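You operate a simulated robot arm through the tools that you are given. There is no shell and no other tool. Be economical: measure what you need, move in short steps, check, and stop when the job is done.

Carry out the task below with a simulated robot arm. There is one attempt and no reset: what you move stays moved.

TASK
Take the green ring seal on the top of the brown bench and put it away on the top of the pine bench.
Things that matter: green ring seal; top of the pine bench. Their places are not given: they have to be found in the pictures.

It is judged by the outcome, as a careful person would: the job done as asked, and still so three seconds after it is handed in. It fails if anything else is knocked over, pushed out of place, dropped, spilled or broken.

THE ROBOT
A 6-joint arm with a two-finger parallel gripper, fixed in place. Base frame: the origin is at the foot of the arm, x ahead of it, y to its left, z up. Lengths are in m, angles in rad, forces in N, time in s.
With the tool pointing down near the work surface it reaches from about 0.24 to 0.64 m from the base axis. Its first joint turns from -1.152 to 1.152 rad. Payload 2.7 kg.
Tool frame: the origin (TCP) lies between the finger pads and is the grasp point; the fingertips stand 0.023 m ahead of it; z points along the fingers, y is the line along which they close. The gripper opens to 0.094 m. The fingers are 0.038 m wide and 0.01 m thick; the gripper's body (0.054 by 0.096 m) begins 0.039 m behind the TCP.
Orientation is told as [roll, pitch, yaw] about the base's x, y, z axes, in that order, counted from this pose: with the fingers straight down and closing along the base's y, the tool's x points along the base's -x, its y along +y and its z along -z.

THE INTERFACE
- The arm moves only by the tool play_rows. Its argument "plan" is a list of rows, each an object (a shift or turn left out is 0, a gripper value left out holds the last) with "dp": the shift along the tool's x, y, z in units of 50 mm (1.0 is 50 mm), a list of three; "turn": the turn, a rotation vector about the tool's x, y, z in units of 5 degrees (1.0 is 5 degrees), a list of three. In form: [{"dp": [x, y, z], "turn": [wx, wy, wz]}, ...]. A call has 1 to 20 rows; each row shifts and turns the commanded pose from where the row before left it, along the tool's axes as they then stand. "jaw" is the closure, from 0 (fully open) to 1 (shut), set as the call begins (left out, the last holds). A call with a number of a shift or a turn outside -1 to 1 is refused whole. A row lasts 0.2 s, in which the tool goes at most 0.05 m and 0.15 rad; a call with a longer step from one row to the next is refused whole, and so is a gripper value outside its range. A pose out of reach is approached as far as the arm can. The call stops where the force on the tool passes 40 N (or 10 N more than at its start, if that is more) or the arm is blocked; 0.2 s more then pass. The fingers move at their own pace (about 0.045 m/s each) and stop on an object; they squeeze with about 39 N. The grip force told is the motor's: it shows also when the fingers shut on nothing. Time passes only in rows, and 0.2 s behind the last, so rows that do not move let the fingers close. It gives the time, the measured TCP pose, the force on the tool (base axes), the opening and the grip force at its end, in the units of the frame above (readings bear some noise).
- Cameras (640 x 400 px; columns grow to the right, rows downward): "scene" is fixed at [0.0911, -0.4397, 1.4175]; the picture's right is [0.65, -0.76, 0.00], its down [-0.35, -0.30, -0.89] and it looks along [0.67, 0.58, -0.46] (base axes); focal length 370 px, centre (320, 200). "wrist" rides on the gripper at [-0.039, 0, -0.044] in the tool frame; the picture's right is [0.00, -1.00, 0.00], its down [0.97, 0.00, -0.24] and it looks along [0.24, 0.00, 0.97] (tool axes); focal length 218 px, centre (320, 200).
- camera(camera): a new picture of that camera. No time passes.
- pixel_to_xyz(camera, pixels): there is no depth. For up to 12 entries [column, row, z] of the newest picture of that camera ("zoom" is the newest enlarged one), the place [x, y] in the base frame at which the ray of that pixel passes the height z, good to about 0.003 m. No time passes.
- inspect(camera, box): a new picture of the part [left, top, right, bottom] of that camera's present view, enlarged. No time passes.
- finish_job(): hands the job in; it is judged then, once.

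Work in short steps. Measure before you move; look again where a grasp or a placing could have gone wrong, and mend it. You have 60 turns and 20 pictures in all, the two below and enlarged ones among them. Open the gripper and draw the arm clear of the work before you hand the job in, unless the task says otherwise; then end with one line.

The tools are called after "Call:" as name(argument=value, ...) on one line, values as JSON. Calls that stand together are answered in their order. play_rows: Moves the arm, as the interface text tells. Its arguments: {"type":"object","properties":{"plan":{"type":"array","items":{"type":"object","properties":{"dp":{"type":"array","items":{"type":"number"}},"turn":{"type":"array","items":{"type":"number"}}}}},"jaw":{"type":"number"}},"required":["plan"]} The other tools are called the same way: camera (camera) takes a picture; pixel_to_xyz (camera, pixels) gives the place at which the rays of pixels pass given heights; inspect (camera, box) takes an enlarged picture of a part of a camera's view; finish_job () hands the job in.

At the start:

```text
t: 0.0
position: [0.3299, 0.2025, 1.099]
orientation: [-0.001, 0.0, 0.0]
ft_force: [0.1, 0.0, 0.1]
opening: 0.094
grasp_force: 0.0
```

scene: 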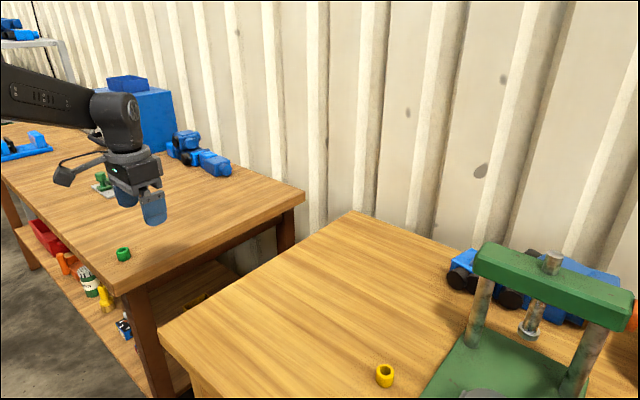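
wrist: 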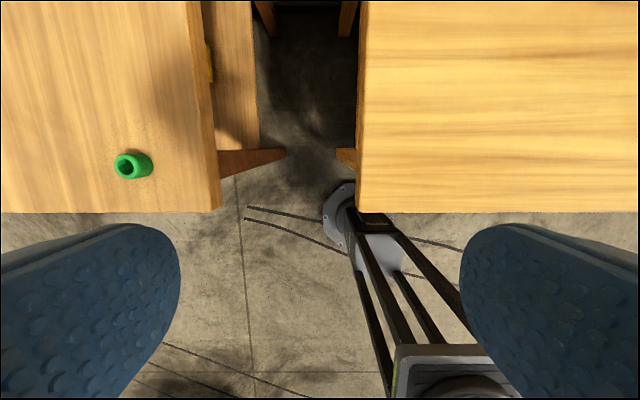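

The green ring is at scene (124,254) and wrist (133,165). The brown bench is at the left and the pine bench at the right with a clear middle area. I measure both and enlarge the ring.

Call:
inspect(camera="scene", box=[84, 229, 164, 279])

Call:
pixel_to_xyz(camera="scene", pixels=[[124, 249, 0.88], [124, 258, 0.86], [300, 300, 0.86], [160, 330, 0.86], [350, 211, 0.86], [385, 375, 0.86], [124, 292, 0.86], [304, 196, 0.86]])

Call:
pixel_to_xyz(camera="wrist", pixels=[[126, 167, 0.885], [140, 164, 0.86], [221, 210, 0.86], [359, 212, 0.86], [500, 100, 0.86], [114, 165, 0.885], [138, 167, 0.885]])

```text
8.00 times, centred on (124, 254) of scene
```

zoom: 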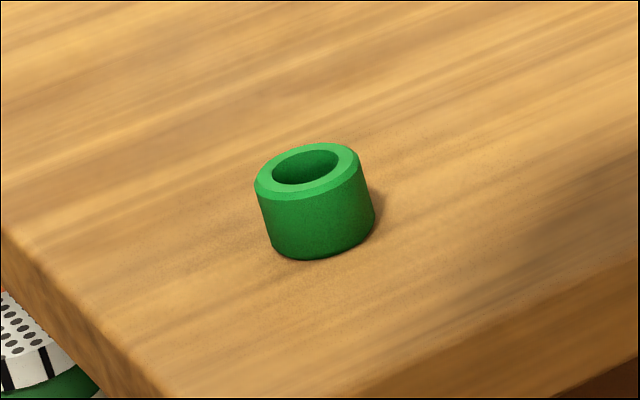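

```text
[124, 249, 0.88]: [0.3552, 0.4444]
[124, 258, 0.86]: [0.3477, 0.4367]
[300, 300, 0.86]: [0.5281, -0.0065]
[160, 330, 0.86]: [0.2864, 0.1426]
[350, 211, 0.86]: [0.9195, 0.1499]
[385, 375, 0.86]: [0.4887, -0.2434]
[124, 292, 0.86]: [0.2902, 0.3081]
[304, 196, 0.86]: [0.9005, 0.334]
```

```text
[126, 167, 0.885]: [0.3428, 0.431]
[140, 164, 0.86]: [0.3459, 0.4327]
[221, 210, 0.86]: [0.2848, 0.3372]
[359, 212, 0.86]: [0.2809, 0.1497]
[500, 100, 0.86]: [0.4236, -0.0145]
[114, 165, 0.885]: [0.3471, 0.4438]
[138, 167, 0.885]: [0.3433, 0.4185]
```

Ring is about 33 mm wide near (0.346, 0.433). I move above it with the gripper open and look with the wrist camera.

Call:
play_rows(plan=[{"dp": [-0.06, 0.92, 0.32]}, {"dp": [-0.06, 0.92, 0.32]}, {"dp": [-0.06, 0.92, 0.32]}, {"dp": [-0.06, 0.92, 0.32]}, {"dp": [-0.06, 0.92, 0.32]}, {}, {}], jaw=0)

Call:
camera(camera="wrist")

Call:
camera(camera="scene")

```text
t: 1.6
position: [0.3435, 0.4312, 1.0177]
orientation: [0.0, 0.002, -0.002]
ft_force: [0.4, -0.6, -0.7]
opening: 0.0943
grasp_force: 0.0
```

```text
16 pictures are left
```

wrist: 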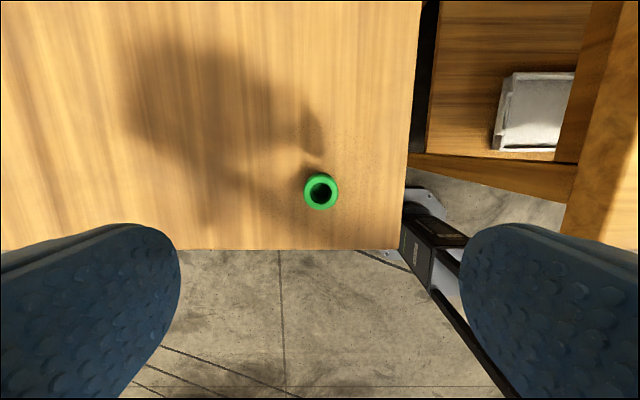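

```text
15 pictures are left
```

scene: 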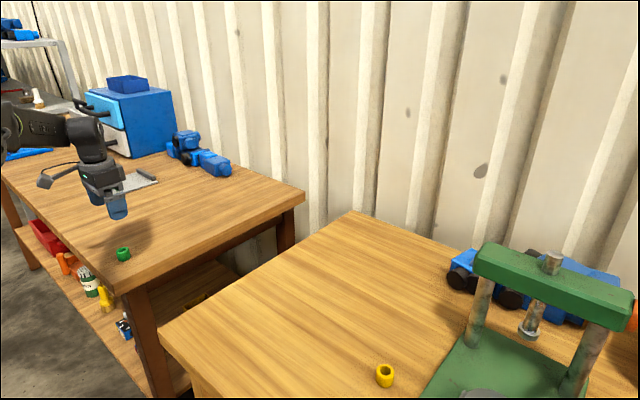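

Call:
pixel_to_xyz(camera="wrist", pixels=[[321, 191, 0.885], [321, 191, 0.87], [304, 191, 0.88], [339, 191, 0.88], [400, 248, 0.86], [321, 209, 0.88], [321, 172, 0.88]])

Call:
pixel_to_xyz(camera="scene", pixels=[[122.25, 250, 0.885], [122.25, 250, 0.88], [122.25, 250, 0.875], [124.25, 257.5, 0.86]])

```text
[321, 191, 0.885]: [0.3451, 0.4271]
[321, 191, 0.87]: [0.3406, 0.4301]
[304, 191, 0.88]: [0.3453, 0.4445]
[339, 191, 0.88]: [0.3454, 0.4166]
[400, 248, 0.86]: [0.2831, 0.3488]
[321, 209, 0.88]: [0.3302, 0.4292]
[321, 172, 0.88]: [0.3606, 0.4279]
```

```text
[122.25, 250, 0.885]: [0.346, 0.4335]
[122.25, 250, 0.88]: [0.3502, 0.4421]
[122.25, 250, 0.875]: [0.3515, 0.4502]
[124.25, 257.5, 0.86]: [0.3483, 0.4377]
```

Ring is centred near (0.346, 0.430), top around z 0.883. I descend in two stages to about TCP 0.889 (tips ~6 mm over the bench).

Call:
play_rows(plan=[{"dp": [-0.05, -0.02, 0.6]}, {"dp": [0, 0, 0.6]}, {"dp": [0, 0, 0.6]}, {"dp": [0, 0, 0.4]}, {"dp": [0, 0, 0.2]}, {}, {}])

Call:
camera(camera="wrist")

```text
t: 3.2
position: [0.3475, 0.4305, 0.8988]
orientation: [0.0, -0.001, 0.001]
ft_force: [0.3, 0.1, 0.2]
opening: 0.0944
grasp_force: 0.1
```

```text
14 pictures are left
```

wrist: 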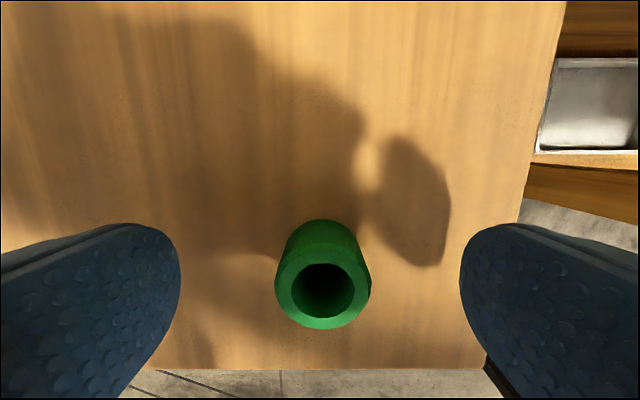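

The ring sits between the fingers, about 5 mm toward −x of the TCP; I correct that, go down 10 mm, then close.

Call:
play_rows(plan=[{"dp": [0.1, 0, 0.1]}, {"dp": [0, 0, 0.1]}, {}, {}])

Call:
play_rows(plan=[{}, {}, {}, {}, {}, {}, {}], jaw=1)

```text
t: 4.2
position: [0.3418, 0.4322, 0.8905]
orientation: [0.0, -0.001, 0.0]
ft_force: [0.5, -0.7, 0.6]
opening: 0.0938
grasp_force: 0.2
```

```text
t: 5.8
position: [0.3435, 0.4322, 0.89]
orientation: [0.001, 0.0, 0.0]
ft_force: [0.7, 0.1, 0.8]
opening: 0.0281
grasp_force: 39.2
```

Gripped at 28 mm opening. I lift 120 mm and check.

Call:
play_rows(plan=[{"dp": [0, 0, -0.2]}, {"dp": [0, 0, -0.5]}, {"dp": [0, 0, -0.6]}, {"dp": [0, 0, -0.6]}, {"dp": [0, 0, -0.5]}, {}])

Call:
camera(camera="wrist")

```text
t: 7.2
position: [0.341, 0.4306, 1.0103]
orientation: [-0.001, 0.001, 0.0]
ft_force: [0.4, -0.5, 0.1]
opening: 0.0279
grasp_force: 39.1
```

```text
13 pictures are left
```

wrist: 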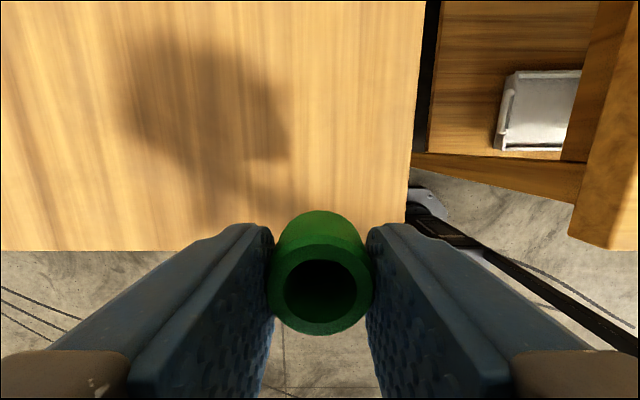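

Ring is held. I carry it across the gap to above the clear part of the pine bench, around (0.42, 0.02).

Call:
play_rows(plan=[{"dp": [-0.16, -0.4, 0]}, {"dp": [-0.16, -0.8, 0]}, {"dp": [-0.16, -0.9, 0]}, {"dp": [-0.16, -0.9, 0]}, {"dp": [-0.16, -0.9, 0]}, {"dp": [-0.16, -0.9, 0]}, {"dp": [-0.16, -0.9, 0]}, {"dp": [-0.16, -0.9, 0]}, {"dp": [-0.16, -0.8, 0]}, {"dp": [-0.16, -0.6, 0]}, {"dp": [0, -0.2, 0]}, {}, {}])

Call:
camera(camera="scene")

Call:
camera(camera="wrist")

```text
t: 10.0
position: [0.4224, 0.0219, 1.0086]
orientation: [0.0, 0.0, 0.0]
ft_force: [0.0, -1.2, -0.1]
opening: 0.0284
grasp_force: 39.0
```

```text
12 pictures are left
```

scene: 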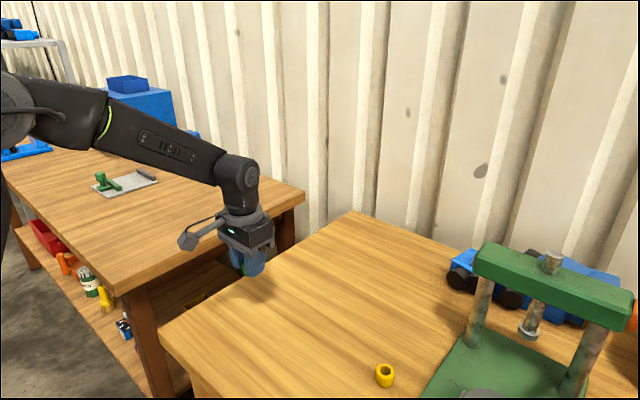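

```text
11 pictures are left
```

wrist: 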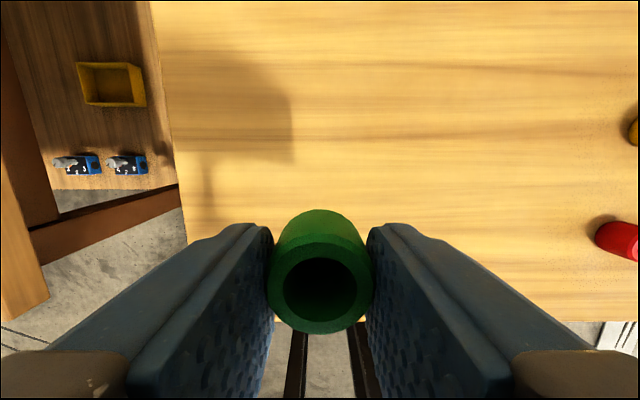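

The spot is clear. I descend to about TCP 0.900, then in small steps.

Call:
play_rows(plan=[{"dp": [0, 0, 0.5]}, {"dp": [0, 0, 0.6]}, {"dp": [0, 0, 0.6]}, {"dp": [0, 0, 0.3]}, {"dp": [0, 0, 0.16]}, {}, {}])

Call:
inspect(camera="scene", box=[190, 220, 310, 295])

```text
t: 11.6
position: [0.4218, 0.0208, 0.9021]
orientation: [0.0, 0.001, -0.001]
ft_force: [0.9, 0.1, -0.8]
opening: 0.0282
grasp_force: 39.2
```

```text
5.33 times, centred on (250, 258) of scene
```

zoom: 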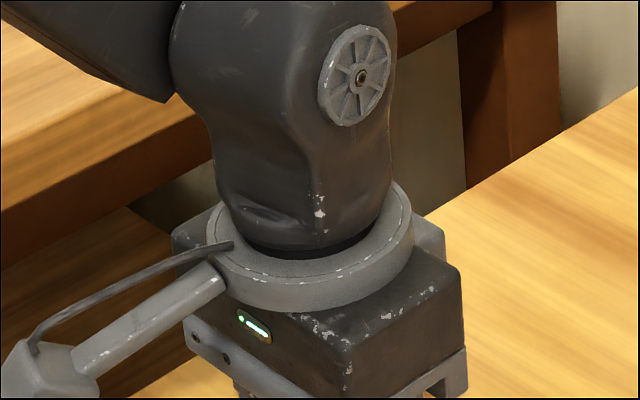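

No contact yet; I lower in 2 mm steps to about 0.891.

Call:
play_rows(plan=[{"dp": [0, 0, 0.06]}, {"dp": [0, 0, 0.06]}, {"dp": [0, 0, 0.05]}, {"dp": [0, 0, 0.04]}, {}, {}])

Call:
inspect(camera="scene", box=[190, 240, 350, 340])

```text
t: 13.0
position: [0.4225, 0.0214, 0.8899]
orientation: [-0.002, -0.003, 0.0]
ft_force: [-0.5, 1.8, 2.7]
opening: 0.028
grasp_force: 39.3
```

```text
4.00 times, centred on (270, 290) of scene
```

zoom: 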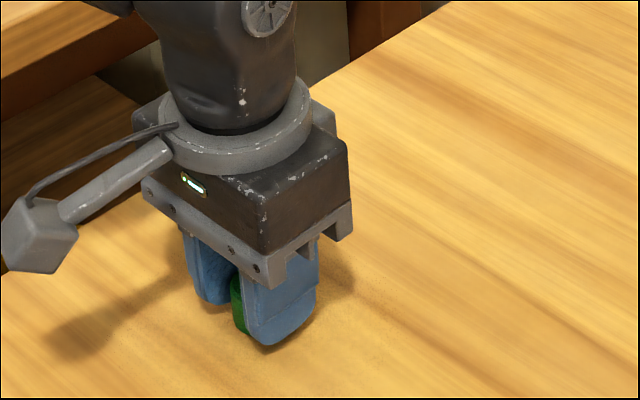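

A slight upward force (2.7 N) suggests first contact; I press 1 mm more to confirm.

Call:
play_rows(plan=[{"dp": [0, 0, 0.02]}, {}, {}])

```text
t: 13.8
position: [0.4225, 0.0202, 0.8891]
orientation: [-0.001, -0.002, 0.001]
ft_force: [0.9, 3.2, 6.5]
opening: 0.0279
grasp_force: 38.9
```

Contact is confirmed at 6.5 N. I back off the 1 mm and open the gripper.

Call:
play_rows(plan=[{"dp": [0, 0, -0.02]}, {}])

Call:
play_rows(plan=[{}, {}, {}, {}, {}, {}], jaw=0)

Call:
camera(camera="wrist")

```text
t: 14.4
position: [0.4221, 0.0211, 0.8897]
orientation: [0.0, -0.001, -0.001]
ft_force: [0.7, 2.2, 2.3]
opening: 0.028
grasp_force: 39.0
```

```text
t: 15.8
position: [0.4207, 0.0196, 0.8881]
orientation: [0.0, -0.001, 0.001]
ft_force: [-0.9, 0.9, 0.3]
opening: 0.094
grasp_force: 0.2
```

```text
8 pictures are left
```

wrist: 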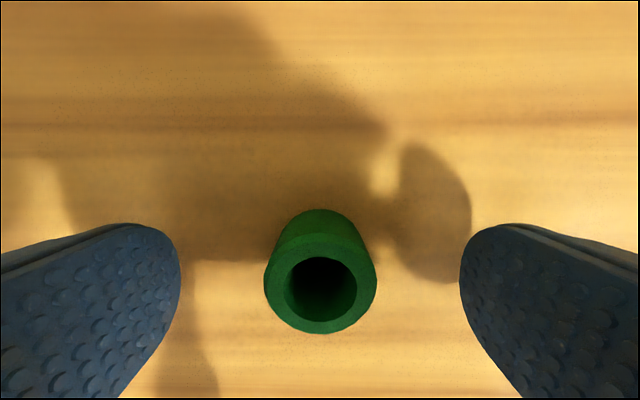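

The ring stands free between the open fingers. I raise straight up and then draw away toward +y.

Call:
play_rows(plan=[{"dp": [0, 0, -0.3]}, {"dp": [0, 0, -0.7]}, {"dp": [0, 0, -0.9]}, {"dp": [0, 0, -0.9]}, {"dp": [0, 0, -0.9]}, {"dp": [0.2, 0.8, -0.3]}, {"dp": [0.2, 0.9, 0]}, {"dp": [0.2, 0.9, 0]}, {"dp": [0.2, 0.8, 0]}, {}, {}])

Call:
camera(camera="scene")

```text
t: 18.2
position: [0.3801, 0.1917, 1.0941]
orientation: [-0.001, -0.001, -0.003]
ft_force: [-0.1, 0.5, -0.2]
opening: 0.0942
grasp_force: 0.2
```

```text
7 pictures are left
```

scene: 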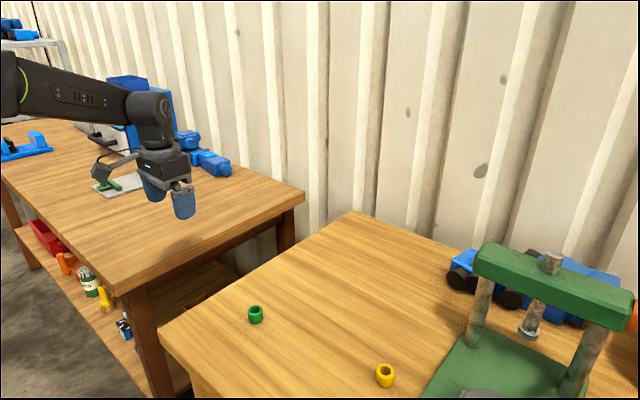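

The ring stands on the pine bench at scene (256,315), nothing else has been disturbed, and the arm is clear; I hand the job in.

Call:
finish_job()

```text
The job is handed in.
```

The green ring seal is standing upright on the top of the pine bench, nothing else was disturbed, and the arm is clear with the gripper open.
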